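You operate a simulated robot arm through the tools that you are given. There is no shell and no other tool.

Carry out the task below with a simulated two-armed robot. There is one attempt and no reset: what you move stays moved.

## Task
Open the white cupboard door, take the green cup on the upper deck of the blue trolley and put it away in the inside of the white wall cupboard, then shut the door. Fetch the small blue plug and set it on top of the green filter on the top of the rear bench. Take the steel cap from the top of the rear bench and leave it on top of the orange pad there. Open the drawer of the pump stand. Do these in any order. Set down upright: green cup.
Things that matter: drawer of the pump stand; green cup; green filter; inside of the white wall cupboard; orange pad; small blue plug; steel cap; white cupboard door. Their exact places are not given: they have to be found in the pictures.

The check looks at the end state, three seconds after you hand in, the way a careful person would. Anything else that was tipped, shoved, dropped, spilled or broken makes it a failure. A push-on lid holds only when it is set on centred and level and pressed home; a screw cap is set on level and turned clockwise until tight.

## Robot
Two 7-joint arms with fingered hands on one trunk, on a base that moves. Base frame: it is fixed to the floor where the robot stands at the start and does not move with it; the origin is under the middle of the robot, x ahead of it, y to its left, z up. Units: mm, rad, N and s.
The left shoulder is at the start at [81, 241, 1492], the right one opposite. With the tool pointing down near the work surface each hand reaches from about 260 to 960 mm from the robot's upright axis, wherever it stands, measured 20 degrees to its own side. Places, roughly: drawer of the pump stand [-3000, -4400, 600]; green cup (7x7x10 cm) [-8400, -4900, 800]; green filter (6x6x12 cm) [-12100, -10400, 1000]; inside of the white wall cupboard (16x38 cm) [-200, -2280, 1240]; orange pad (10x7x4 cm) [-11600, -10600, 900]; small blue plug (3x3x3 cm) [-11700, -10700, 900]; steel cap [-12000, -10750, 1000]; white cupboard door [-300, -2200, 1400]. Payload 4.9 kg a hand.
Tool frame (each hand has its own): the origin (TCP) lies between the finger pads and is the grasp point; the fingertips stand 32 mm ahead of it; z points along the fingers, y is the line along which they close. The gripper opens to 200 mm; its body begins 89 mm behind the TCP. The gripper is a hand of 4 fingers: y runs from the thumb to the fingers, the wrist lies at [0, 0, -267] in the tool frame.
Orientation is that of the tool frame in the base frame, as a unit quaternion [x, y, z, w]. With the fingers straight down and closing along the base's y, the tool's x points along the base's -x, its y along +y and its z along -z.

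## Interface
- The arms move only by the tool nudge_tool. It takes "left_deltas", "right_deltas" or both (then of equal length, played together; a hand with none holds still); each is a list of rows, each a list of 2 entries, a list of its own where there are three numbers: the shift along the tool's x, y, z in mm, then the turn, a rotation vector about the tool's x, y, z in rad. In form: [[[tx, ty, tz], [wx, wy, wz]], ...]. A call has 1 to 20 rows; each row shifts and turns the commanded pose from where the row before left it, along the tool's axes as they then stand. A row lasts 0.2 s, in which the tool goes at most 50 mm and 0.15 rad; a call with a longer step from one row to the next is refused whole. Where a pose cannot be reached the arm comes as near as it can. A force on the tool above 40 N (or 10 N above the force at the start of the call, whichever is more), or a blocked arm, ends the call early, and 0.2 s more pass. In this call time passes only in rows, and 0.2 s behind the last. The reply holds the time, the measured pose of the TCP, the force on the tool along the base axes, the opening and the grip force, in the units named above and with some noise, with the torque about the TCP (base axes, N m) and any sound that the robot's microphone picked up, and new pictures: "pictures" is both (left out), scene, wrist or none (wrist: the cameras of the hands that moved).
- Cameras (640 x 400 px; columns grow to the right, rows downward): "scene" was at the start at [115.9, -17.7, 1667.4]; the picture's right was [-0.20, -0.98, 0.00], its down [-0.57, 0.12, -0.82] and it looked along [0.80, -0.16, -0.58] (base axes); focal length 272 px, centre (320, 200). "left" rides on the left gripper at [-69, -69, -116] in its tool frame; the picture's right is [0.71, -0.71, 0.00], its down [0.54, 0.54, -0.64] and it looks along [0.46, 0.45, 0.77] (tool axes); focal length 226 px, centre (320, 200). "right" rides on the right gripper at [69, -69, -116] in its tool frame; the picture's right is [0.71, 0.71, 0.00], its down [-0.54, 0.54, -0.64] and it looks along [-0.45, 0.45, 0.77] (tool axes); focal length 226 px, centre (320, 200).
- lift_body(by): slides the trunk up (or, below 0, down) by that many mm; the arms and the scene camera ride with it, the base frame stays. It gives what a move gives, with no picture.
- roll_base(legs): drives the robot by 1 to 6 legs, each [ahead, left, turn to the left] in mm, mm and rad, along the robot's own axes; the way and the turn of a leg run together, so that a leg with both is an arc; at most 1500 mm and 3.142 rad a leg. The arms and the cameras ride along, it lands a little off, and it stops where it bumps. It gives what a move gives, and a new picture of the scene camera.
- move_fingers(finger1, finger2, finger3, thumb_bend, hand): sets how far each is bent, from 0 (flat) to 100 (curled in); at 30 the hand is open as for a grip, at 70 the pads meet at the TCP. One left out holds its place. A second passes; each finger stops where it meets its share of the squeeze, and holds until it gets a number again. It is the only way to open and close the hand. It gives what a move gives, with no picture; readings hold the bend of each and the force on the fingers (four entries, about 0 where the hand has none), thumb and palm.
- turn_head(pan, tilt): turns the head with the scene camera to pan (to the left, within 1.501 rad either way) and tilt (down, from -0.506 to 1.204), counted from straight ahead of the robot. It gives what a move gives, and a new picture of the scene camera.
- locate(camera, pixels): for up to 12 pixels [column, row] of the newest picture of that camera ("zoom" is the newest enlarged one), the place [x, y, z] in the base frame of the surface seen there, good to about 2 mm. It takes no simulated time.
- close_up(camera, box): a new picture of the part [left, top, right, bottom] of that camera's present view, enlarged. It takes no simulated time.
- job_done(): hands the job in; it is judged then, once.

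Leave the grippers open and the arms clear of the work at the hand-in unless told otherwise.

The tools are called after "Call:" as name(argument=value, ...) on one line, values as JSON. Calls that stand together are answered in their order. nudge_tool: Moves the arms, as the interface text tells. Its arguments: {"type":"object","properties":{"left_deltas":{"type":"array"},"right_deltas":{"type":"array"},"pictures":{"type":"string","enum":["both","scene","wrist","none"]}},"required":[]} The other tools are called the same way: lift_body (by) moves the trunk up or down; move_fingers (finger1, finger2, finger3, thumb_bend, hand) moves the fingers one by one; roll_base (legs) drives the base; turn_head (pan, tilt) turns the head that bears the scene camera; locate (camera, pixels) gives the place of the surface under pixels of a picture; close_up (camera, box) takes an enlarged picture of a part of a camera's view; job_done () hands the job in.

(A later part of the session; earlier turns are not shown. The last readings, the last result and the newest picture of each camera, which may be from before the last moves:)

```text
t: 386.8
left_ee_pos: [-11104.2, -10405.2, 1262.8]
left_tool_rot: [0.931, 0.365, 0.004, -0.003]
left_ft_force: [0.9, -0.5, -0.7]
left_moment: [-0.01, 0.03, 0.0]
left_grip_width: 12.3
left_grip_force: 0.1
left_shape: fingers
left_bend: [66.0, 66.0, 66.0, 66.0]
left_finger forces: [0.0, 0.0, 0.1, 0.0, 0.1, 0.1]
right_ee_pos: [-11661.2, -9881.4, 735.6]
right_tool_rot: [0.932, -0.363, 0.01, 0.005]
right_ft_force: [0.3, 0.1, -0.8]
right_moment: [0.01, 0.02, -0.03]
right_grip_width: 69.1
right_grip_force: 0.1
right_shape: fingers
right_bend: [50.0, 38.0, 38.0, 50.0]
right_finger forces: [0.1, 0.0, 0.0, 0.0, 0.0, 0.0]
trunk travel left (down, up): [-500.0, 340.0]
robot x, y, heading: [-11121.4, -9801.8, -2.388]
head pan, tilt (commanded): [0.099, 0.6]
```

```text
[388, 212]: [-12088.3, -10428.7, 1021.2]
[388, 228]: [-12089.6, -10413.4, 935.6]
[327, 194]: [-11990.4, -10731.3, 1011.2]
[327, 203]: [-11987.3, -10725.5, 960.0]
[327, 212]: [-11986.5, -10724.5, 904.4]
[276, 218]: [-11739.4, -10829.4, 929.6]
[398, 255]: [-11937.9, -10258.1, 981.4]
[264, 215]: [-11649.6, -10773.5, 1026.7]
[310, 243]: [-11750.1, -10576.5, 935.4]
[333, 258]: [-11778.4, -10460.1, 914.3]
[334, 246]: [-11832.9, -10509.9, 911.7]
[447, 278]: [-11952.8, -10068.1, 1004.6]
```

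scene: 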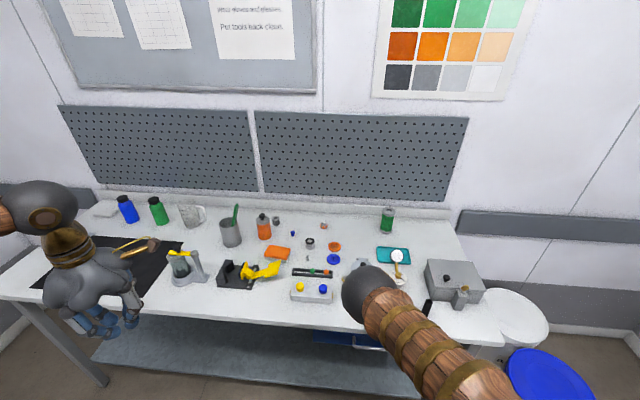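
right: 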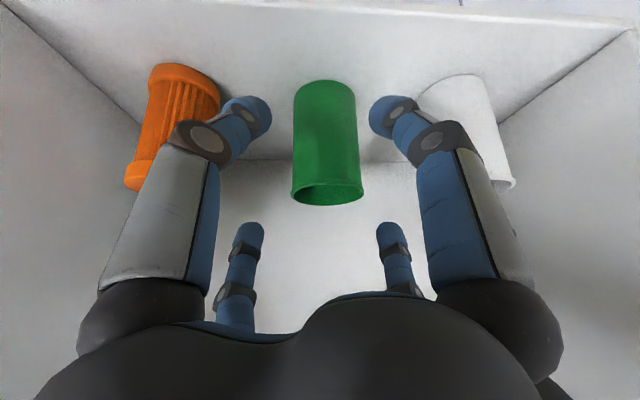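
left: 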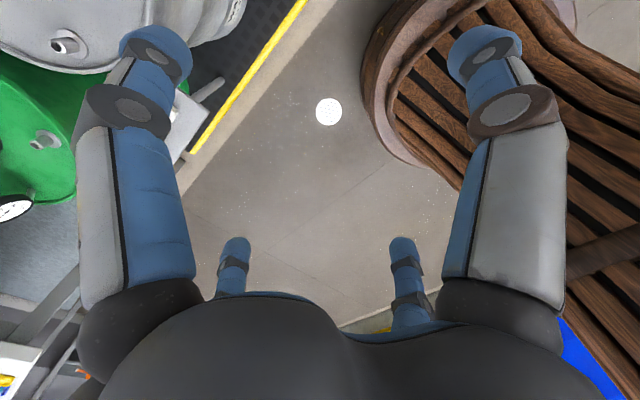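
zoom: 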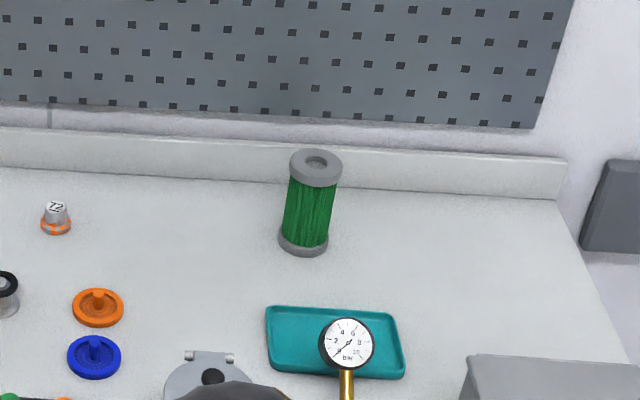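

The filter is at (-12089,-10420), top z≈1021. The cap is unclear; I move 250 mm closer for sharper views of the small steel parts.

Call:
roll_base(legs=[[230, 0, 0]])

Call:
turn_head(pan=0.15, tilt=0.75)

Call:
close_up(camera="scene", box=[200, 120, 360, 220])

```text
t: 388.2
left_ee_pos: [-11207.5, -10504.6, 1263.3]
left_tool_rot: [0.931, 0.365, 0.003, -0.003]
left_ft_force: [0.2, -0.3, -0.2]
left_moment: [0.02, 0.04, -0.03]
left_grip_width: 12.6
left_grip_force: 0.1
left_shape: fingers
left_bend: [66.0, 66.0, 66.0, 66.0]
left_finger forces: [0.0, 0.0, 0.1, 0.1, 0.0, 0.0]
right_ee_pos: [-11760.3, -9973.4, 736.4]
right_tool_rot: [0.932, -0.363, 0.012, -0.005]
right_ft_force: [5.5, 6.3, 2.5]
right_moment: [-0.18, 0.19, 0.04]
right_grip_width: 69.0
right_grip_force: 4.1
right_shape: fingers
right_bend: [50.0, 41.0, 38.0, 50.0]
right_finger forces: [0.0, 8.4, 0.0, 0.1, 0.0, 0.5]
trunk travel left (down, up): [-500.0, 340.0]
robot x, y, heading: [-11226.8, -9896.8, -2.384]
head pan, tilt (commanded): [0.099, 0.6]
stopped in leg 1: the force on the tool passed its limit at 81 N (the readings are from after the stop); the commanded pose is now the measured one
```

scene: 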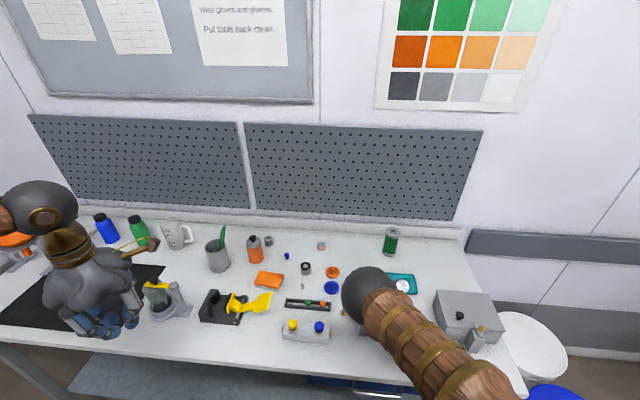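

```text
t: 388.9
left_ee_pos: [-11210.4, -10505.1, 1261.7]
left_tool_rot: [0.931, 0.365, 0.004, -0.004]
left_ft_force: [0.7, -0.7, -0.6]
left_moment: [0.0, 0.0, 0.01]
left_grip_width: 12.4
left_grip_force: 0.0
left_shape: fingers
left_bend: [66.0, 66.0, 66.0, 66.0]
left_finger forces: [0.1, 0.1, 0.0, 0.1, 0.0, 0.1]
right_ee_pos: [-11762.0, -9973.0, 735.3]
right_tool_rot: [0.932, -0.363, 0.013, -0.004]
right_ft_force: [12.1, 15.5, 4.9]
right_moment: [-1.44, 0.92, 0.14]
right_grip_width: 69.0
right_grip_force: 8.8
right_shape: fingers
right_bend: [50.0, 42.0, 38.0, 50.0]
right_finger forces: [0.0, 8.5, 0.0, 0.1, 0.1, 9.6]
trunk travel left (down, up): [-500.0, 340.0]
robot x, y, heading: [-11225.0, -9900.4, -2.391]
head pan, tilt (commanded): [0.15, 0.75]
```

scene: 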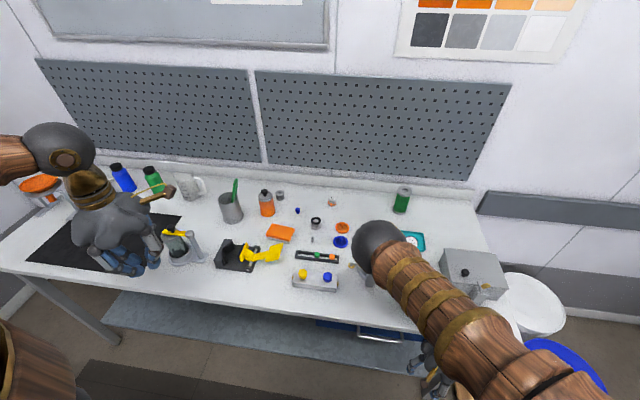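

```text
4.00 times, centred on (280, 170) of scene
```

zoom: 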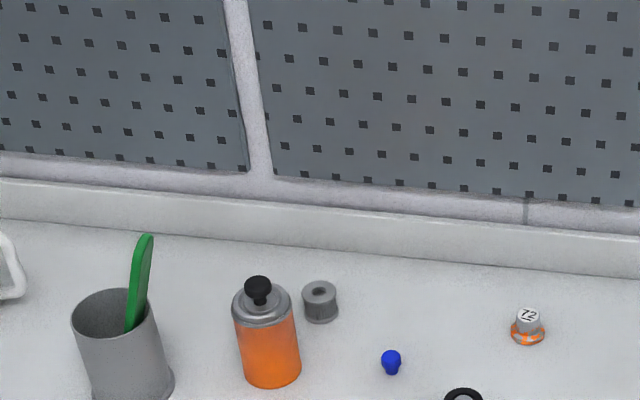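

My lowered right hand bumped the bench front (81 N). I back off at once and look.

Call:
roll_base(legs=[[-120, 0, 0]])

Call:
turn_head(pan=-0.1, tilt=0.9)

```text
t: 390.1
left_ee_pos: [-11127.2, -10427.7, 1260.6]
left_tool_rot: [0.931, 0.365, 0.004, -0.003]
left_ft_force: [-0.2, 0.4, -0.4]
left_moment: [-0.01, -0.07, 0.0]
left_grip_width: 12.2
left_grip_force: 0.2
left_shape: fingers
left_bend: [66.0, 66.0, 66.0, 66.0]
left_finger forces: [0.0, 0.0, 0.0, 0.0, 0.1, 0.1]
right_ee_pos: [-11678.0, -9893.8, 734.8]
right_tool_rot: [0.932, -0.363, 0.014, -0.003]
right_ft_force: [-0.2, -0.3, -1.0]
right_moment: [0.01, 0.04, 0.0]
right_grip_width: 69.0
right_grip_force: 0.1
right_shape: fingers
right_bend: [50.0, 38.0, 38.0, 50.0]
right_finger forces: [0.0, 0.0, 0.1, 0.0, 0.0, 0.0]
trunk travel left (down, up): [-500.0, 340.0]
robot x, y, heading: [-11139.3, -9822.3, -2.386]
head pan, tilt (commanded): [0.15, 0.75]
```

scene: 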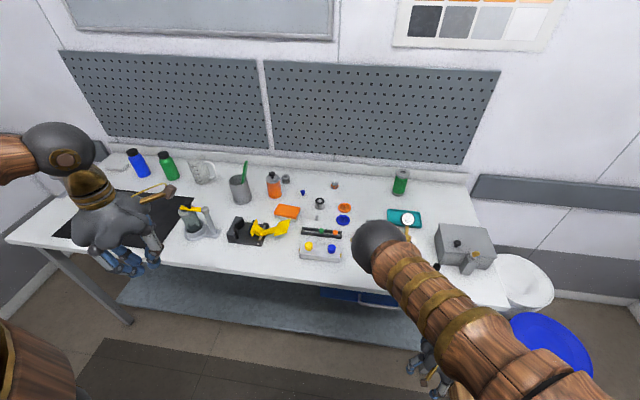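

```text
t: 390.9
left_ee_pos: [-11123.1, -10423.3, 1262.8]
left_tool_rot: [0.931, 0.365, 0.003, -0.001]
left_ft_force: [0.2, 0.0, -0.3]
left_moment: [0.0, 0.01, -0.02]
left_grip_width: 12.4
left_grip_force: 0.0
left_shape: fingers
left_bend: [66.0, 66.0, 66.0, 66.0]
left_finger forces: [0.1, 0.1, 0.0, 0.1, 0.0, 0.0]
right_ee_pos: [-11675.3, -9892.9, 735.5]
right_tool_rot: [0.931, -0.364, 0.013, -0.002]
right_ft_force: [-0.4, -0.1, 0.8]
right_moment: [0.0, -0.02, 0.01]
right_grip_width: 68.8
right_grip_force: 0.1
right_shape: fingers
right_bend: [50.0, 38.0, 38.0, 50.0]
right_finger forces: [0.0, 0.1, 0.0, 0.0, 0.1, 0.0]
trunk travel left (down, up): [-500.0, 340.0]
robot x, y, heading: [-11140.9, -9816.8, -2.389]
head pan, tilt (commanded): [-0.099, 0.901]
```

scene: 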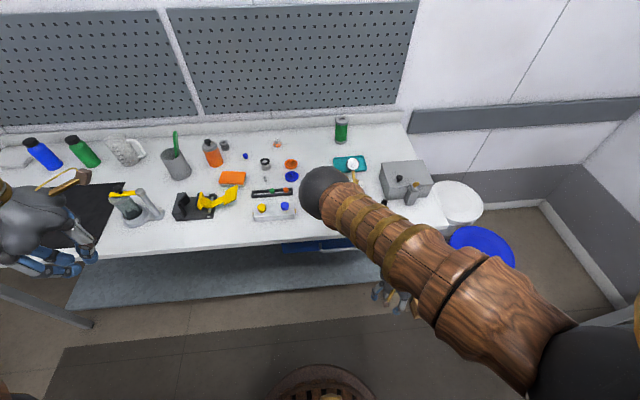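

Nothing on the bench seems moved. I raise the right hand 420 mm above bench level again for safety.

Call:
nudge_tool(right_deltas=[[[0, 0, -47], [0, 0, 0]], [[0, 0, -47], [0, 0, 0]], [[0, 0, -47], [0, 0, 0]], [[0, 0, -47], [0, 0, 0]], [[0, 0, -47], [0, 0, 0]], [[0, 0, -47], [0, 0, 0]], [[0, 0, -47], [0, 0, 0]], [[0, 0, -47], [0, 0, 0]], [[0, 0, -47], [0, 0, 0]]], pictures="scene")

```text
t: 392.9
left_ee_pos: [-11124.4, -10424.5, 1261.7]
left_tool_rot: [0.931, 0.365, 0.003, -0.002]
left_ft_force: [0.1, -0.1, -0.1]
left_moment: [0.01, -0.02, 0.0]
left_grip_width: 12.5
left_grip_force: 0.0
left_shape: fingers
left_bend: [66.0, 66.0, 66.0, 66.0]
left_finger forces: [0.0, 0.0, 0.0, 0.0, 0.0, 0.0]
right_ee_pos: [-11686.7, -9889.8, 1158.0]
right_tool_rot: [0.931, -0.364, 0.012, -0.002]
right_ft_force: [0.8, 0.9, 1.6]
right_moment: [0.0, -0.05, 0.01]
right_grip_width: 69.1
right_grip_force: 0.0
right_shape: fingers
right_bend: [50.0, 38.0, 38.0, 50.0]
right_finger forces: [0.0, 0.0, 0.1, 0.1, 0.0, 0.1]
trunk travel left (down, up): [-500.0, 340.0]
robot x, y, heading: [-11144.8, -9821.4, -2.387]
head pan, tilt (commanded): [-0.099, 0.901]
```

scene: 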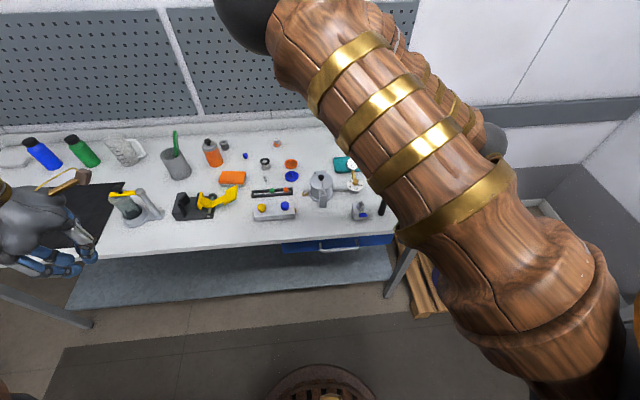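

Now more items show, e.g. a grey round thing at (320,185). I enlarge.

Call:
close_up(camera="scene", box=[190, 130, 310, 210])

Call:
close_up(camera="scene", box=[270, 140, 390, 220])

```text
5.00 times, centred on (250, 170) of scene
```

zoom: 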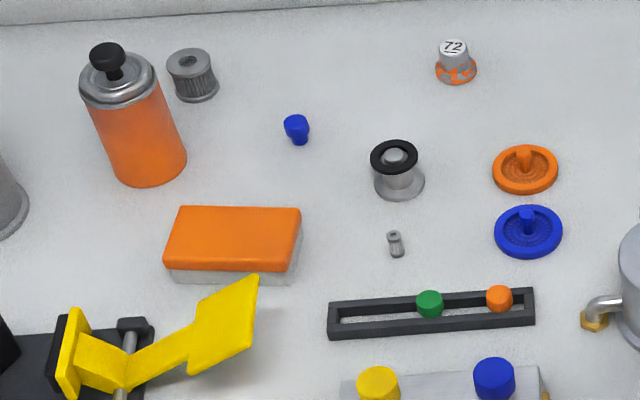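

```text
5.00 times, centred on (330, 180) of scene
```

zoom: 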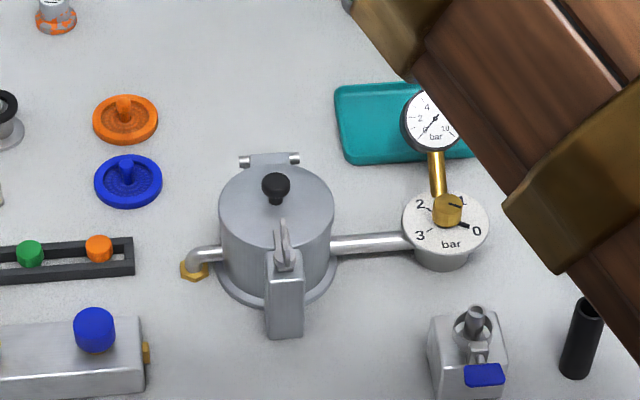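

I zoom tightly on the "72" piece and the ringed spool.

Call:
close_up(camera="scene", box=[268, 134, 288, 150])

Call:
close_up(camera="scene", box=[252, 152, 280, 186])

Call:
close_up(camera="scene", box=[0, 110, 200, 260])

```text
16.00 times, centred on (278, 142) of scene
```

zoom: 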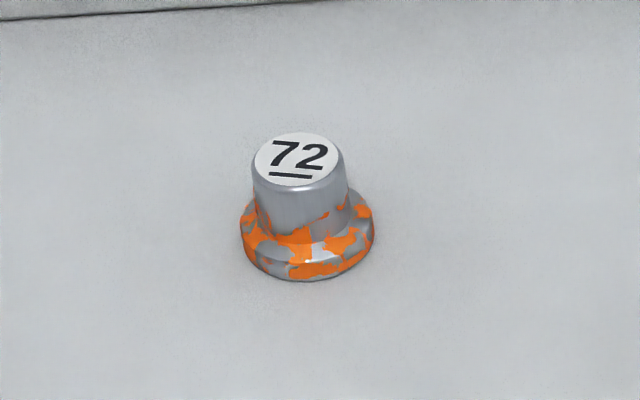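

```text
11.76 times, centred on (266, 169) of scene
```

zoom: 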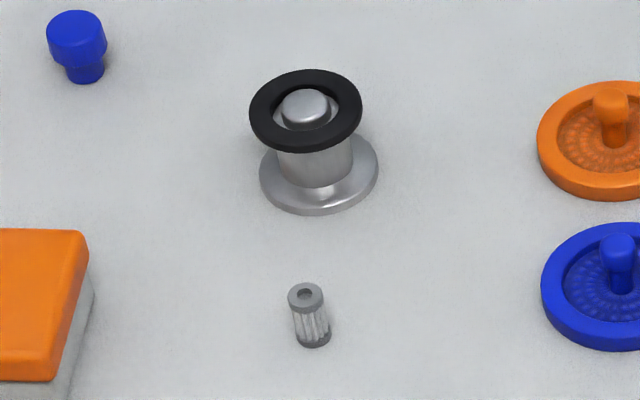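

```text
2.67 times, centred on (100, 185) of scene
```

zoom: 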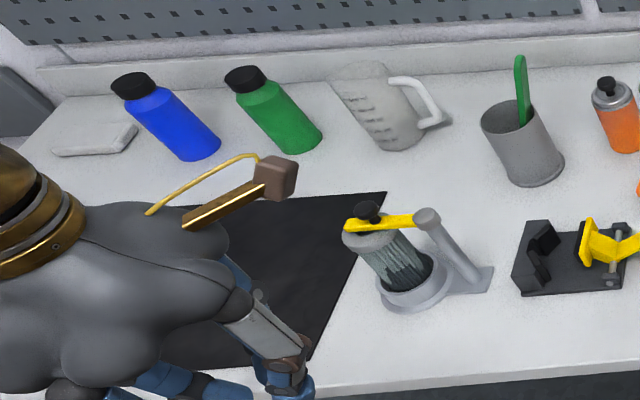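

The "72" piece is a hat-shaped steel cap with paint spots – the steel cap. The plug is the blue mushroom-shaped piece. I drive to about u=15100, v=-150 so that plug and pad lie well for the right arm (hands are above 1120 mm, clear of the items).

Call:
roll_base(legs=[[0, 339, 0], [250, 0, 0]])

Call:
turn_head(pan=0.0, tilt=0.85)

```text
t: 396.5
left_ee_pos: [-11077.4, -10842.1, 1261.9]
left_tool_rot: [0.932, 0.364, 0.003, -0.002]
left_ft_force: [0.2, 0.5, 0.5]
left_moment: [-0.01, 0.05, -0.03]
left_grip_width: 12.6
left_grip_force: 0.0
left_shape: fingers
left_bend: [66.0, 66.0, 66.0, 66.0]
left_finger forces: [0.0, 0.0, 0.1, 0.1, 0.0, 0.0]
right_ee_pos: [-11637.5, -10306.1, 1157.4]
right_tool_rot: [0.931, -0.364, 0.013, -0.001]
right_ft_force: [0.4, 0.2, -0.4]
right_moment: [-0.04, 0.05, 0.01]
right_grip_width: 69.2
right_grip_force: 0.2
right_shape: fingers
right_bend: [50.0, 38.0, 38.0, 50.0]
right_finger forces: [0.0, 0.0, 0.0, 0.0, 0.1, 0.0]
trunk travel left (down, up): [-500.0, 340.0]
robot x, y, heading: [-11093.0, -10236.2, -2.392]
head pan, tilt (commanded): [-0.099, 0.901]
```

scene: 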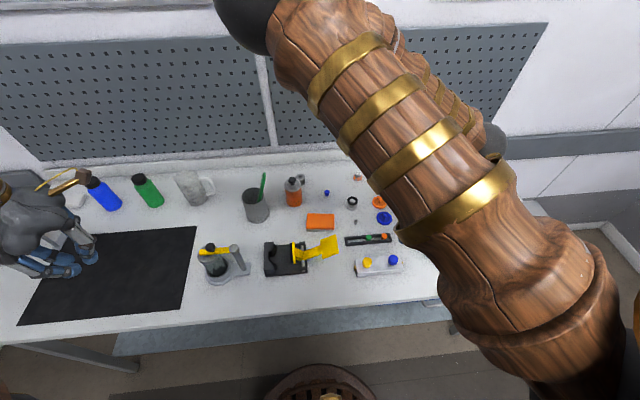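

```text
t: 397.2
left_ee_pos: [-11077.0, -10843.0, 1262.4]
left_tool_rot: [0.931, 0.365, 0.004, -0.002]
left_ft_force: [0.1, 0.6, -0.7]
left_moment: [-0.01, -0.03, 0.02]
left_grip_width: 12.3
left_grip_force: 0.0
left_shape: fingers
left_bend: [66.0, 66.0, 66.0, 66.0]
left_finger forces: [0.1, 0.0, 0.0, 0.0, 0.0, 0.1]
right_ee_pos: [-11637.8, -10307.7, 1156.5]
right_tool_rot: [0.931, -0.364, 0.013, -0.003]
right_ft_force: [-0.4, 0.9, -0.1]
right_moment: [0.0, 0.04, 0.0]
right_grip_width: 69.0
right_grip_force: 0.0
right_shape: fingers
right_bend: [50.0, 38.0, 38.0, 50.0]
right_finger forces: [0.0, 0.0, 0.1, 0.1, 0.0, 0.0]
trunk travel left (down, up): [-500.0, 340.0]
robot x, y, heading: [-11094.1, -10237.4, -2.393]
head pan, tilt (commanded): [0.0, 0.85]
```

scene: 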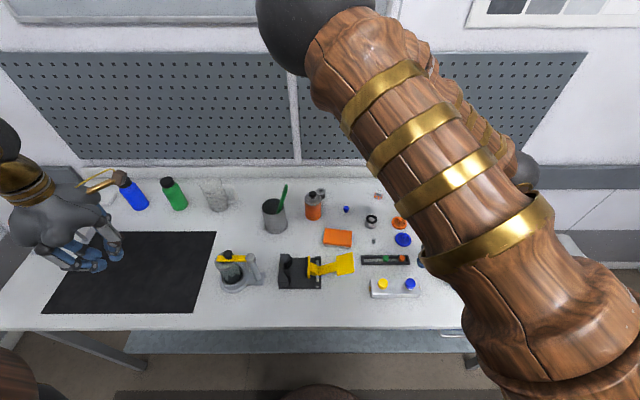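

Good view: plug (346,209), pad (338,237), cap (378,196). I enlarge and measure exactly.

Call:
close_up(camera="scene", box=[320, 185, 400, 250])

```text
6.15 times, centred on (360, 218) of scene
```

zoom: 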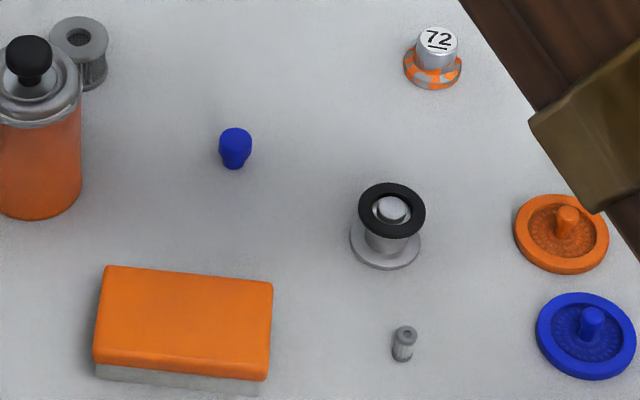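

Call:
locate(camera="zoom", pixels=[[236, 135], [222, 145], [250, 145], [234, 152], [234, 163], [437, 40], [420, 50], [455, 50], [405, 68], [461, 68], [432, 84], [300, 150]])

Call:
locate(camera="zoom", pixels=[[110, 272], [266, 286], [262, 372], [100, 355], [185, 320], [150, 378], [230, 140], [243, 140], [420, 62], [448, 62]])

```text
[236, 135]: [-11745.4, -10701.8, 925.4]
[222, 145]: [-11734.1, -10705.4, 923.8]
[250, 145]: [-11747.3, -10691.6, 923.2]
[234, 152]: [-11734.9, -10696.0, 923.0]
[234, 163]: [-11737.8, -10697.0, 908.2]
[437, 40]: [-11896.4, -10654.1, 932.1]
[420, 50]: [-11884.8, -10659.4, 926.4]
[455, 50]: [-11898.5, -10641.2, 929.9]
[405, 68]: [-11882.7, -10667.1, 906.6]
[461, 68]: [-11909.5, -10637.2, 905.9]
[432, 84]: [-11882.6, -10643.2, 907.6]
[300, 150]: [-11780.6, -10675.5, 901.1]
```

```text
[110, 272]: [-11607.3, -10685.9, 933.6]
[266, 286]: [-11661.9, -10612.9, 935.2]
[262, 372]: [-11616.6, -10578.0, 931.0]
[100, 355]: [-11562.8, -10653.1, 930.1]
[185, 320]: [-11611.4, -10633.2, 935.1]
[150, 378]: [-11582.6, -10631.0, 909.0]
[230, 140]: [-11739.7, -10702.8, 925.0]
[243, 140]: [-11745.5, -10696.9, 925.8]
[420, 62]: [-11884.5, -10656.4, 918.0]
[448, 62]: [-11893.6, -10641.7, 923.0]
```

Plug: centre (-11741,-10699), ~20 mm wide, 901–925 mm high. Cap: centre (-11895.5,-10653), flange 40 mm, top 932. Pad centre (-11612,-10632), top 935. I move the right hand (tips at 1124) over to above the plug.

Call:
nudge_tool(right_deltas=[[[21, 39.7, 0], [0, 0, 0]], [[21, 39.7, 0], [0, 0, 0]], [[21, 39.7, 0], [0, 0, 0]], [[21, 39.7, 0], [0, 0, 0]], [[21, 39.7, 0], [0, 0, 0]], [[21, 39.7, 0], [0, 0, 0]], [[21, 39.7, 0], [0, 0, 0]], [[21, 39.7, 0], [0, 0, 0]], [[21, 39.7, 0], [0, 0, 0]]], pictures="both")

```text
t: 399.2
left_ee_pos: [-11079.3, -10843.9, 1261.4]
left_tool_rot: [0.932, 0.363, 0.005, -0.002]
left_ft_force: [-1.0, 0.9, 0.7]
left_moment: [0.01, -0.03, 0.0]
left_grip_width: 12.5
left_grip_force: 0.0
left_shape: fingers
left_bend: [66.0, 66.0, 66.0, 66.0]
left_finger forces: [0.0, 0.0, 0.0, 0.1, 0.1, 0.0]
right_ee_pos: [-11742.5, -10699.5, 1156.0]
right_tool_rot: [0.931, -0.365, 0.013, -0.004]
right_ft_force: [-0.7, 0.4, -0.2]
right_moment: [0.05, 0.01, 0.03]
right_grip_width: 69.2
right_grip_force: 0.1
right_shape: fingers
right_bend: [50.0, 38.0, 38.0, 50.0]
right_finger forces: [0.1, 0.0, 0.0, 0.1, 0.1, 0.0]
trunk travel left (down, up): [-500.0, 340.0]
robot x, y, heading: [-11096.1, -10236.0, -2.39]
head pan, tilt (commanded): [0.0, 0.85]
```

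scene: 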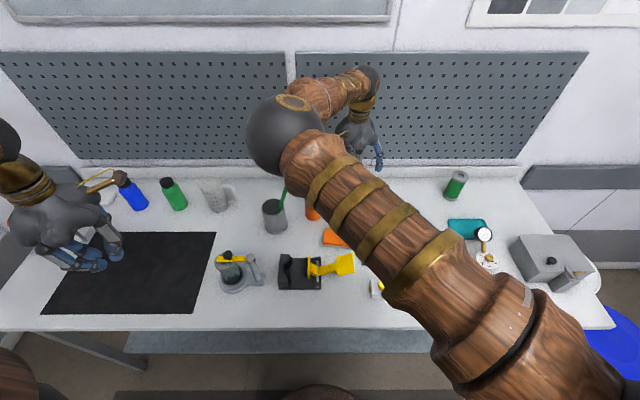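
right: 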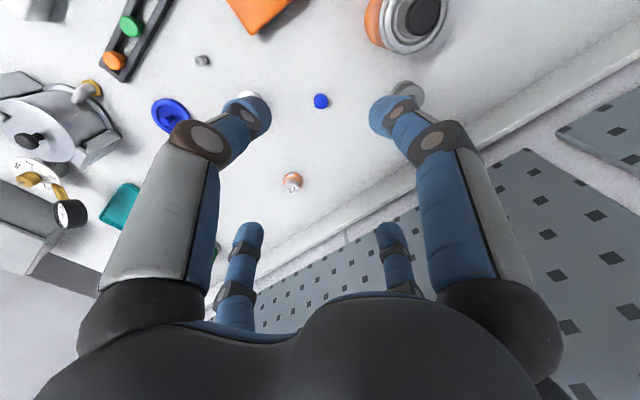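

The hand is right above the plug. While the filter is visible at (455,185), I measure its top.

Call:
close_up(camera="scene", box=[430, 160, 480, 210])

```text
8.00 times, centred on (455, 185) of scene
```

zoom: 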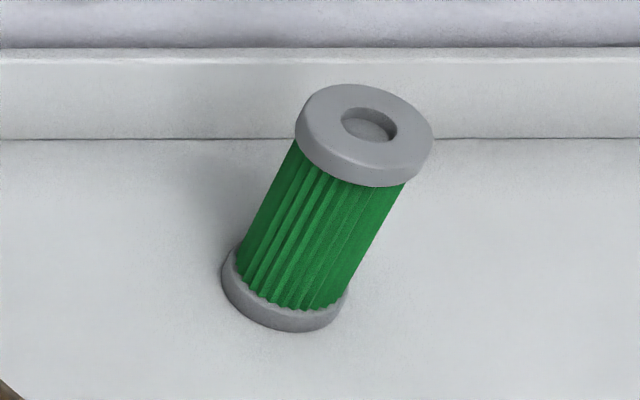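

Call:
locate(camera="zoom", pixels=[[312, 105], [425, 135], [360, 90], [355, 160], [368, 125], [345, 125], [393, 128], [368, 113], [330, 140], [410, 155], [368, 142], [300, 325]])

```text
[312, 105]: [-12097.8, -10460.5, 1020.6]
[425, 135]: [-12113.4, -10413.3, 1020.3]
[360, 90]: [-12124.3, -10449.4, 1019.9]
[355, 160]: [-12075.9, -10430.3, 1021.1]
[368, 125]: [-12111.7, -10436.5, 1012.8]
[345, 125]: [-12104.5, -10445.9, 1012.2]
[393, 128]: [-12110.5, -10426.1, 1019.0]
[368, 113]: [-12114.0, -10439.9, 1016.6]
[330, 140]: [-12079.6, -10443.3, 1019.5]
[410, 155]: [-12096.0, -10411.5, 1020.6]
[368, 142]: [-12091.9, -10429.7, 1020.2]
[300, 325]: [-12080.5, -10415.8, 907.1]
```

Filter: axis about (-12101,-10438), top z=1020.5 with an 8 mm deep, 24 mm wide recess. For the plug I set all fingers to 57 and turn the hand 45° about vertical so no finger points at the bottle.

Call:
move_fingers(hand="right", finger1=57, finger2=57, finger3=57, thumb_bend=57)

Call:
nudge_tool(right_deltas=[[[0, 0, 0], [0, 0, -0.131]], [[0, 0, 0], [0, 0, -0.131]], [[0, 0, 0], [0, 0, -0.131]], [[0, 0, 0], [0, 0, -0.131]], [[0, 0, 0], [0, 0, -0.131]], [[0, 0, 0], [0, 0, -0.131]]], pictures="wrist")

```text
t: 400.2
left_ee_pos: [-11077.1, -10844.0, 1261.1]
left_tool_rot: [0.931, 0.364, 0.003, -0.002]
left_ft_force: [0.1, 1.1, -0.1]
left_moment: [0.01, -0.01, 0.01]
left_grip_width: 12.3
left_grip_force: 0.1
left_shape: fingers
left_bend: [66.0, 66.0, 66.0, 66.0]
left_finger forces: [0.0, 0.1, 0.1, 0.1, 0.0, 0.0]
right_ee_pos: [-11739.9, -10696.9, 1156.8]
right_tool_rot: [0.931, -0.364, 0.013, -0.003]
right_ft_force: [0.9, 1.9, 0.2]
right_moment: [0.01, 0.02, -0.03]
right_grip_width: 48.1
right_grip_force: 0.1
right_shape: fingers
right_bend: [56.0, 56.0, 56.0, 56.0]
right_finger forces: [0.0, 0.1, 0.0, 0.0, 0.0, 0.0]
trunk travel left (down, up): [-500.0, 340.0]
robot x, y, heading: [-11094.7, -10238.2, -2.391]
head pan, tilt (commanded): [0.0, 0.85]
```

```text
t: 401.6
left_ee_pos: [-11078.4, -10843.4, 1262.7]
left_tool_rot: [0.931, 0.364, 0.004, -0.003]
left_ft_force: [1.0, 0.0, -0.8]
left_moment: [-0.01, -0.01, -0.02]
left_grip_width: 12.4
left_grip_force: 0.0
left_shape: fingers
left_bend: [66.0, 66.0, 66.0, 66.0]
left_finger forces: [0.0, 0.0, 0.0, 0.0, 0.0, 0.0]
right_ee_pos: [-11742.9, -10697.4, 1155.5]
right_tool_rot: [1.0, 0.021, 0.013, 0.003]
right_ft_force: [0.1, 0.3, -0.5]
right_moment: [0.0, -0.01, -0.03]
right_grip_width: 47.8
right_grip_force: 0.1
right_shape: fingers
right_bend: [56.0, 56.0, 56.0, 56.0]
right_finger forces: [0.0, 0.0, 0.0, 0.0, 0.1, 0.1]
trunk travel left (down, up): [-500.0, 340.0]
robot x, y, heading: [-11093.2, -10235.6, -2.389]
head pan, tilt (commanded): [0.0, 0.85]
```

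right: 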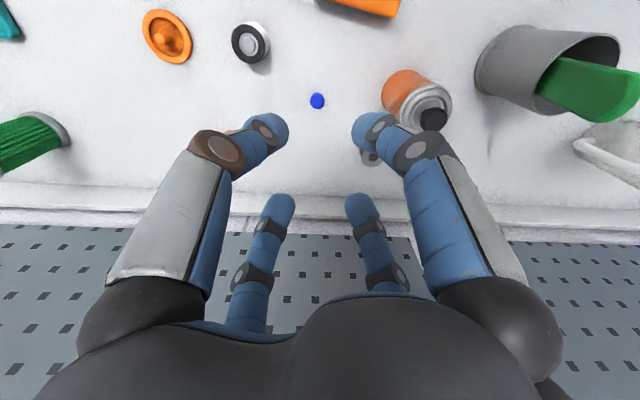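

Good. Now I lower the trunk 120 mm (tips then ≈1000, above the plug).

Call:
lift_body(by=-120)

Call:
nudge_tool(right_deltas=[[[1.5, 1, 15], [0, 0, 0]], [[1, 0, 15], [0, 0, 0]]], pictures="wrist")

```text
t: 403.1
left_ee_pos: [-11077.4, -10844.2, 1142.5]
left_tool_rot: [0.931, 0.364, 0.004, -0.003]
left_ft_force: [1.2, -0.5, -0.6]
left_moment: [0.02, 0.0, 0.01]
left_grip_width: 12.5
left_grip_force: 0.1
left_shape: fingers
left_bend: [66.0, 66.0, 66.0, 66.0]
left_finger forces: [0.0, 0.0, 0.0, 0.0, 0.0, 0.1]
right_ee_pos: [-11742.2, -10696.8, 1036.1]
right_tool_rot: [1.0, 0.021, 0.013, 0.003]
right_ft_force: [0.3, -0.1, -0.6]
right_moment: [-0.01, -0.03, -0.01]
right_grip_width: 47.8
right_grip_force: 0.1
right_shape: fingers
right_bend: [56.0, 56.0, 56.0, 56.0]
right_finger forces: [0.1, 0.0, 0.0, 0.0, 0.1, 0.1]
trunk travel left (down, up): [-380.0, 460.0]
robot x, y, heading: [-11094.5, -10235.4, -2.392]
head pan, tilt (commanded): [0.0, 0.85]
```

```text
t: 403.7
left_ee_pos: [-11078.8, -10843.0, 1141.4]
left_tool_rot: [0.932, 0.364, 0.004, -0.002]
left_ft_force: [0.5, -0.4, 0.0]
left_moment: [0.02, -0.01, -0.02]
left_grip_width: 12.4
left_grip_force: 0.0
left_shape: fingers
left_bend: [66.0, 66.0, 66.0, 66.0]
left_finger forces: [0.0, 0.0, 0.1, 0.1, 0.1, 0.0]
right_ee_pos: [-11739.5, -10699.8, 1005.5]
right_tool_rot: [1.0, 0.021, 0.014, 0.004]
right_ft_force: [0.1, 0.5, -0.1]
right_moment: [0.01, 0.0, 0.03]
right_grip_width: 48.0
right_grip_force: 0.0
right_shape: fingers
right_bend: [56.0, 56.0, 56.0, 56.0]
right_finger forces: [0.0, 0.1, 0.0, 0.0, 0.0, 0.0]
trunk travel left (down, up): [-380.0, 460.0]
robot x, y, heading: [-11095.0, -10238.0, -2.388]
head pan, tilt (commanded): [0.0, 0.85]
```

right: 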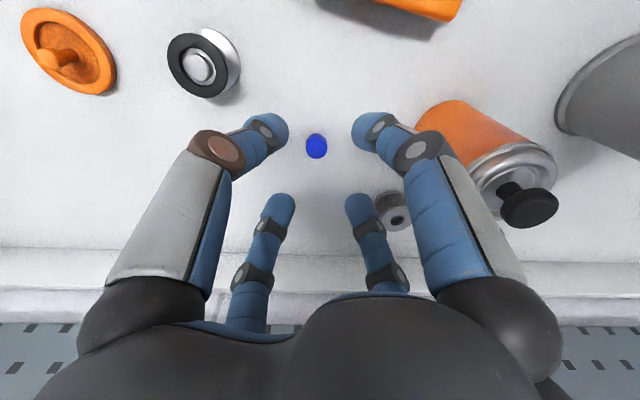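

The plug is at (317,146) in the wrist view, central. I measure it with the wrist camera.

Call:
locate(camera="right", pixels=[[317, 146], [309, 146], [325, 146], [317, 136], [317, 156], [317, 150], [530, 207], [470, 165], [345, 200]])

```text
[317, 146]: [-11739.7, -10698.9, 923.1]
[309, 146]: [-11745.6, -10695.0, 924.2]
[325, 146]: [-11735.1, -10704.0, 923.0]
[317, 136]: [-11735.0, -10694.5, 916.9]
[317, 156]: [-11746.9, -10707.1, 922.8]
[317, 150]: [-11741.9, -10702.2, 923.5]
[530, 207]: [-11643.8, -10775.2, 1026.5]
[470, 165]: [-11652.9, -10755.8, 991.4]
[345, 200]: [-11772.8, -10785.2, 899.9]
```

Plug centre ≈(-11740.7,-10700); TCP is 1 mm off. I lower 45 mm, then check.

Call:
nudge_tool(right_deltas=[[[-1, 0, 15], [0, 0, 0]], [[-1, 0, 15], [0, 0, 0]], [[-1, 0, 15], [0, 0, 0]]], pictures="wrist")

```text
t: 404.5
left_ee_pos: [-11078.7, -10843.5, 1142.2]
left_tool_rot: [0.932, 0.364, 0.003, -0.003]
left_ft_force: [-0.2, -0.8, 0.4]
left_moment: [0.0, 0.02, 0.02]
left_grip_width: 12.4
left_grip_force: 0.1
left_shape: fingers
left_bend: [66.0, 66.0, 66.0, 66.0]
left_finger forces: [0.1, 0.0, 0.0, 0.0, 0.0, 0.0]
right_ee_pos: [-11740.2, -10699.0, 960.2]
right_tool_rot: [1.0, 0.022, 0.013, 0.004]
right_ft_force: [-0.3, -0.5, -0.5]
right_moment: [-0.01, -0.01, 0.03]
right_grip_width: 47.9
right_grip_force: 0.0
right_shape: fingers
right_bend: [56.0, 56.0, 56.0, 56.0]
right_finger forces: [0.1, 0.0, 0.0, 0.0, 0.0, 0.0]
trunk travel left (down, up): [-380.0, 460.0]
robot x, y, heading: [-11092.9, -10237.5, -2.387]
head pan, tilt (commanded): [0.0, 0.85]
```

right: 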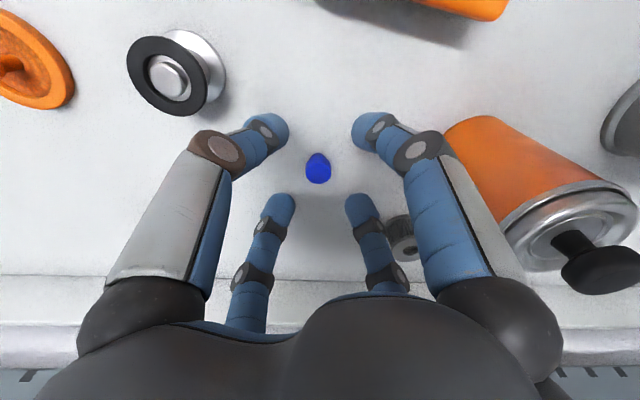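

Centred. I lower 14 mm more (tips ≈6–8 mm above the bench).

Call:
nudge_tool(right_deltas=[[[0, 0, 7], [0, 0, 0]], [[0, 0, 7], [0, 0, 0]]], pictures="wrist")

```text
t: 405.1
left_ee_pos: [-11078.2, -10843.4, 1141.4]
left_tool_rot: [0.931, 0.364, 0.003, -0.002]
left_ft_force: [0.2, -0.6, -0.4]
left_moment: [-0.03, -0.01, -0.01]
left_grip_width: 12.5
left_grip_force: 0.0
left_shape: fingers
left_bend: [66.0, 66.0, 66.0, 66.0]
left_finger forces: [0.0, 0.1, 0.0, 0.1, 0.1, 0.1]
right_ee_pos: [-11741.6, -10698.9, 946.3]
right_tool_rot: [1.0, 0.022, 0.013, 0.003]
right_ft_force: [-0.5, -0.1, 0.6]
right_moment: [0.02, -0.03, 0.03]
right_grip_width: 47.9
right_grip_force: 0.1
right_shape: fingers
right_bend: [56.0, 56.0, 56.0, 56.0]
right_finger forces: [0.0, 0.0, 0.1, 0.1, 0.1, 0.1]
trunk travel left (down, up): [-380.0, 460.0]
robot x, y, heading: [-11094.3, -10240.6, -2.391]
head pan, tilt (commanded): [0.0, 0.85]
```

right: 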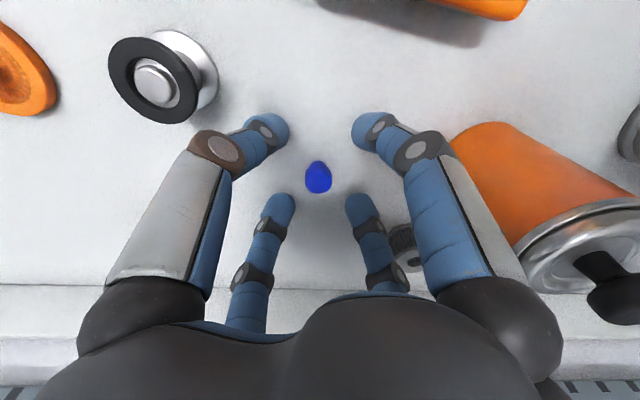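

I check the fingertips' heights against the plug.

Call:
locate(camera="right", pixels=[[268, 125], [372, 125], [280, 200], [360, 203], [318, 172], [318, 185], [318, 165], [285, 125], [355, 130]])

```text
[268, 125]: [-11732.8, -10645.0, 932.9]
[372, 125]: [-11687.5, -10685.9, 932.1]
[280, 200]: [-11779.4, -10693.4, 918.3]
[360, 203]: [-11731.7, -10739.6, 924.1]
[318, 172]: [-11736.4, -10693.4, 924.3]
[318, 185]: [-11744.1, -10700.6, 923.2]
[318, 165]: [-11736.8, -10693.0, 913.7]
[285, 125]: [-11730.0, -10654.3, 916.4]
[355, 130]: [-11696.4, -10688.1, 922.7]
```

I close finger1 and finger3 on the plug.

Call:
move_fingers(hand="right", finger1=70, finger3=70)

Call:
close_up(camera="right", box=[200, 80, 440, 260])

```text
t: 406.1
left_ee_pos: [-11077.4, -10843.8, 1141.5]
left_tool_rot: [0.931, 0.364, 0.004, -0.003]
left_ft_force: [0.1, -0.4, 0.0]
left_moment: [-0.03, -0.03, 0.0]
left_grip_width: 11.9
left_grip_force: 0.1
left_shape: fingers
left_bend: [66.0, 66.0, 66.0, 66.0]
left_finger forces: [0.1, 0.1, 0.0, 0.0, 0.0, 0.0]
right_ee_pos: [-11740.9, -10699.6, 947.3]
right_tool_rot: [1.0, 0.021, 0.012, 0.003]
right_ft_force: [-1.1, 0.4, 0.6]
right_moment: [0.01, 0.01, -0.03]
right_grip_width: 33.3
right_grip_force: 4.1
right_shape: fingers
right_bend: [67.0, 56.0, 67.0, 56.0]
right_finger forces: [4.1, 0.0, 4.2, 0.0, 0.0, 0.0]
trunk travel left (down, up): [-380.0, 460.0]
robot x, y, heading: [-11093.9, -10238.3, -2.389]
head pan, tilt (commanded): [0.0, 0.85]
```

```text
2.22 times, centred on (320, 170) of right
```

zoom: 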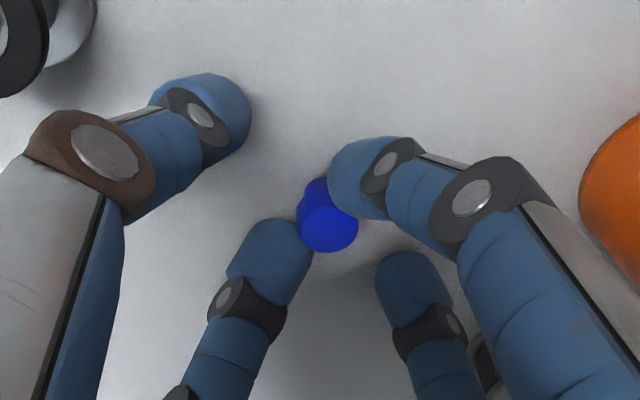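

Both pads hold the plug (4 N each). I squeeze a bit more, then lift by trunk 130 mm.

Call:
move_fingers(hand="right", finger1=76, finger3=76)

Call:
lift_body(by=130)

Call:
close_up(camera="right", box=[200, 80, 440, 260])

```text
t: 407.1
left_ee_pos: [-11078.9, -10843.8, 1140.8]
left_tool_rot: [0.931, 0.364, 0.004, -0.003]
left_ft_force: [-0.2, 0.2, 0.2]
left_moment: [-0.02, 0.02, -0.01]
left_grip_width: 12.5
left_grip_force: 0.1
left_shape: fingers
left_bend: [66.0, 66.0, 66.0, 66.0]
left_finger forces: [0.0, 0.0, 0.0, 0.1, 0.0, 0.0]
right_ee_pos: [-11740.2, -10699.6, 947.5]
right_tool_rot: [1.0, 0.021, 0.013, 0.003]
right_ft_force: [-0.1, -0.2, 0.4]
right_moment: [0.01, 0.01, 0.02]
right_grip_width: 33.0
right_grip_force: 8.4
right_shape: fingers
right_bend: [67.0, 56.0, 67.0, 56.0]
right_finger forces: [8.2, 0.1, 8.4, 0.0, 0.0, 0.1]
trunk travel left (down, up): [-380.0, 460.0]
robot x, y, heading: [-11097.5, -10232.5, -2.386]
head pan, tilt (commanded): [0.0, 0.85]
```

```text
t: 408.7
left_ee_pos: [-11078.2, -10843.4, 1271.6]
left_tool_rot: [0.932, 0.364, 0.004, -0.003]
left_ft_force: [-0.8, -0.1, 1.0]
left_moment: [0.02, 0.01, 0.01]
left_grip_width: 12.6
left_grip_force: 0.1
left_shape: fingers
left_bend: [66.0, 66.0, 66.0, 66.0]
left_finger forces: [0.0, 0.0, 0.0, 0.0, 0.0, 0.0]
right_ee_pos: [-11740.1, -10699.6, 1076.4]
right_tool_rot: [1.0, 0.022, 0.013, 0.003]
right_ft_force: [0.5, 1.1, -0.9]
right_moment: [0.03, 0.0, 0.03]
right_grip_width: 33.0
right_grip_force: 8.7
right_shape: fingers
right_bend: [67.0, 56.0, 67.0, 56.0]
right_finger forces: [8.2, 0.0, 8.4, 0.0, 0.1, 0.0]
trunk travel left (down, up): [-510.0, 330.0]
robot x, y, heading: [-11090.8, -10240.1, -2.389]
head pan, tilt (commanded): [0.0, 0.85]
```

```text
2.22 times, centred on (320, 170) of right
```

zoom: 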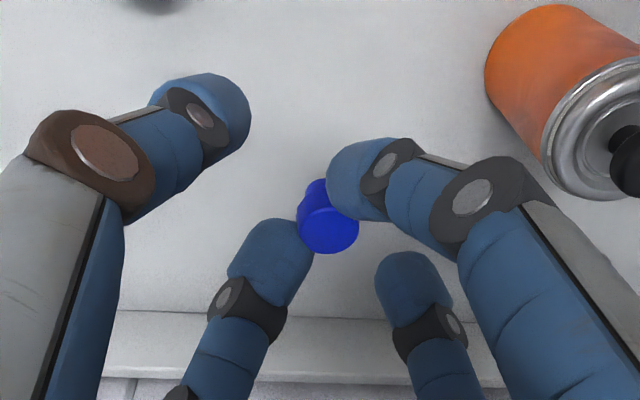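

Plug held (8.3 N each side), its bottom 46 mm below the TCP. I raise 60 mm more and roll right 437 mm and ahead 40 mm to the filter.

Call:
lift_body(by=60)

Call:
roll_base(legs=[[0, -437, 0], [40, 0, 0]])

```text
t: 409.7
left_ee_pos: [-11077.2, -10843.5, 1331.4]
left_tool_rot: [0.932, 0.363, 0.004, -0.002]
left_ft_force: [0.1, -0.3, -0.5]
left_moment: [0.0, 0.01, 0.01]
left_grip_width: 12.4
left_grip_force: 0.1
left_shape: fingers
left_bend: [66.0, 66.0, 66.0, 66.0]
left_finger forces: [0.0, 0.1, 0.0, 0.0, 0.0, 0.1]
right_ee_pos: [-11741.3, -10700.2, 1137.1]
right_tool_rot: [1.0, 0.021, 0.014, 0.003]
right_ft_force: [-0.4, 0.5, 0.3]
right_moment: [-0.01, -0.02, 0.01]
right_grip_width: 33.1
right_grip_force: 8.5
right_shape: fingers
right_bend: [67.0, 56.0, 67.0, 56.0]
right_finger forces: [8.2, 0.0, 8.4, 0.0, 0.0, 0.0]
trunk travel left (down, up): [-570.0, 270.0]
robot x, y, heading: [-11094.6, -10237.7, -2.391]
head pan, tilt (commanded): [0.0, 0.85]
```

```text
t: 412.8
left_ee_pos: [-11396.6, -10541.1, 1335.9]
left_tool_rot: [0.931, 0.366, 0.001, -0.001]
left_ft_force: [0.3, 1.0, 0.4]
left_moment: [-0.11, 0.1, 0.01]
left_grip_width: 12.4
left_grip_force: 0.0
left_shape: fingers
left_bend: [66.0, 66.0, 66.0, 66.0]
left_finger forces: [0.1, 0.0, 0.1, 0.0, 0.0, 0.0]
right_ee_pos: [-12061.6, -10401.2, 1143.0]
right_tool_rot: [1.0, 0.023, 0.01, 0.006]
right_ft_force: [0.5, 1.5, 1.1]
right_moment: [-0.05, 0.14, -0.01]
right_grip_width: 33.1
right_grip_force: 8.0
right_shape: fingers
right_bend: [67.0, 56.0, 67.0, 56.0]
right_finger forces: [8.2, 0.0, 8.5, 0.0, 0.0, 0.0]
trunk travel left (down, up): [-570.0, 270.0]
robot x, y, heading: [-11424.1, -9941.0, -2.383]
head pan, tilt (commanded): [0.0, 0.85]
```

scene: 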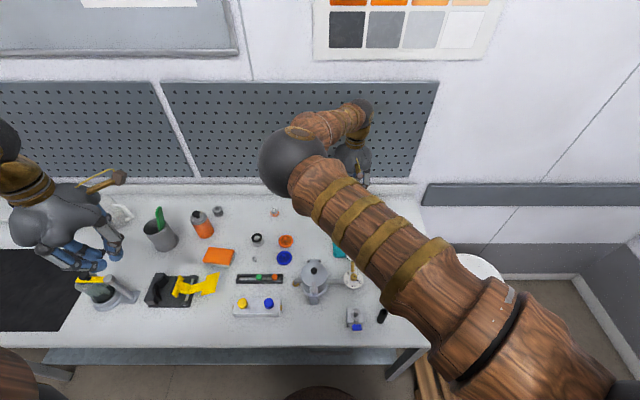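

TCP (-12061.6,-10401). I look at the filter with the wrist camera.

Call:
close_up(camera="right", box=[160, 40, 480, 240])

```text
2.00 times, centred on (320, 140) of right
```

zoom: 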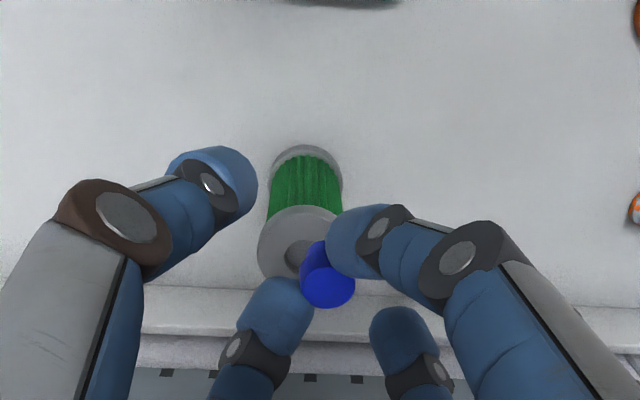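

I measure the filter's rim in this view.

Call:
locate(camera="zoom", pixels=[[260, 245], [275, 215], [298, 208], [325, 212], [335, 222], [265, 268], [300, 235], [288, 250], [295, 262], [318, 235]])

```text
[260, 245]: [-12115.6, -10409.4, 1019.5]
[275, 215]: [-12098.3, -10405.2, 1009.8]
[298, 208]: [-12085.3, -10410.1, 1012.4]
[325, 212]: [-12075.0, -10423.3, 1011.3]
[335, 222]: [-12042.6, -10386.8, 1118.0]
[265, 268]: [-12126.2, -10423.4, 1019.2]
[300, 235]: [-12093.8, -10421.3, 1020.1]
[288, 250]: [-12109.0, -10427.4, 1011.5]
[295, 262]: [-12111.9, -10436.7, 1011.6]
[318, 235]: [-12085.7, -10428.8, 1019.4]
```

Filter axis ≈(-12101,-10434.5). I also measure the held plug relative to the TCP.

Call:
locate(camera="zoom", pixels=[[306, 285], [349, 285], [327, 302], [327, 275], [327, 288], [312, 260], [316, 245]])

```text
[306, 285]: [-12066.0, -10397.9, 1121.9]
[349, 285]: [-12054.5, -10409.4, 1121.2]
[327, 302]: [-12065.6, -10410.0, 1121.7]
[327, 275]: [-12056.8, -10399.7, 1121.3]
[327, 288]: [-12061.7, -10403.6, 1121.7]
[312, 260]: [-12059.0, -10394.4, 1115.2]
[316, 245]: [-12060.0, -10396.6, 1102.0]
```

Offset plug→filter is (-40.5,-31) mm. I shift accordingly.

Call:
nudge_tool(right_deltas=[[[-21, 14.6, 0], [0, 0, 0]], [[-21, 14.6, 0], [0, 0, 0]]], pictures="none")

Call:
close_up(camera="right", box=[160, 40, 480, 240])

```text
t: 413.4
left_ee_pos: [-11405.1, -10545.2, 1333.1]
left_tool_rot: [0.931, 0.365, 0.003, -0.001]
left_ft_force: [0.1, 0.1, 0.5]
left_moment: [-0.09, -0.03, 0.02]
left_grip_width: 12.4
left_grip_force: 0.0
left_shape: fingers
left_bend: [66.0, 66.0, 66.0, 66.0]
left_finger forces: [0.0, 0.1, 0.0, 0.1, 0.0, 0.0]
right_ee_pos: [-12109.1, -10435.5, 1136.6]
right_tool_rot: [1.0, 0.023, 0.014, 0.004]
right_ft_force: [0.5, 0.4, 0.6]
right_moment: [-0.01, 0.05, 0.0]
right_grip_width: 32.9
right_grip_force: 8.1
right_shape: fingers
right_bend: [67.0, 56.0, 67.0, 56.0]
right_finger forces: [8.2, 0.0, 8.3, 0.0, 0.0, 0.1]
trunk travel left (down, up): [-570.0, 270.0]
robot x, y, heading: [-11421.3, -9939.8, -2.39]
head pan, tilt (commanded): [0.0, 0.85]
```

```text
2.00 times, centred on (320, 140) of right
```

zoom: 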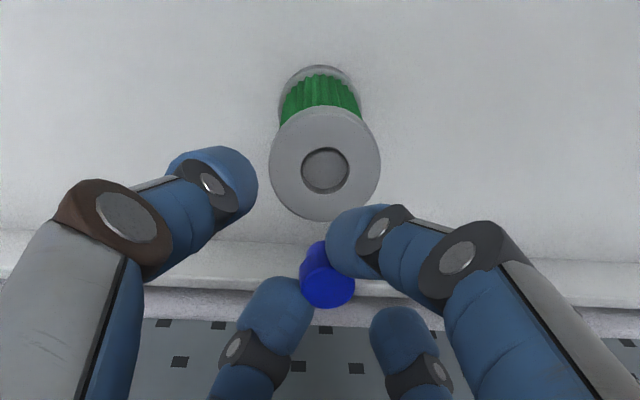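

The recess is now fully visible at (325,170). I measure it and the plug once more.

Call:
locate(camera="zoom", pixels=[[300, 170], [351, 170], [325, 146], [325, 196], [272, 165], [379, 165], [325, 112], [325, 218], [306, 285], [349, 285], [327, 302], [327, 275]])

```text
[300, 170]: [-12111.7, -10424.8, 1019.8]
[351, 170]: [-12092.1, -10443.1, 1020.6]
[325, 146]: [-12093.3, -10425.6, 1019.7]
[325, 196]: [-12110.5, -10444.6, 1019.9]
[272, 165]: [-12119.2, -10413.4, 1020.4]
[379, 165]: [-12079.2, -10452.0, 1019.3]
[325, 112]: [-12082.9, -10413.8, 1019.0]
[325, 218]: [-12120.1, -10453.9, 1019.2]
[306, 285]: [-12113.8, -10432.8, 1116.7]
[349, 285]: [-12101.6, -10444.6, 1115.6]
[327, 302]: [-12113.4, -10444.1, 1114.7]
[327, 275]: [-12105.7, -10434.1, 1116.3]
```

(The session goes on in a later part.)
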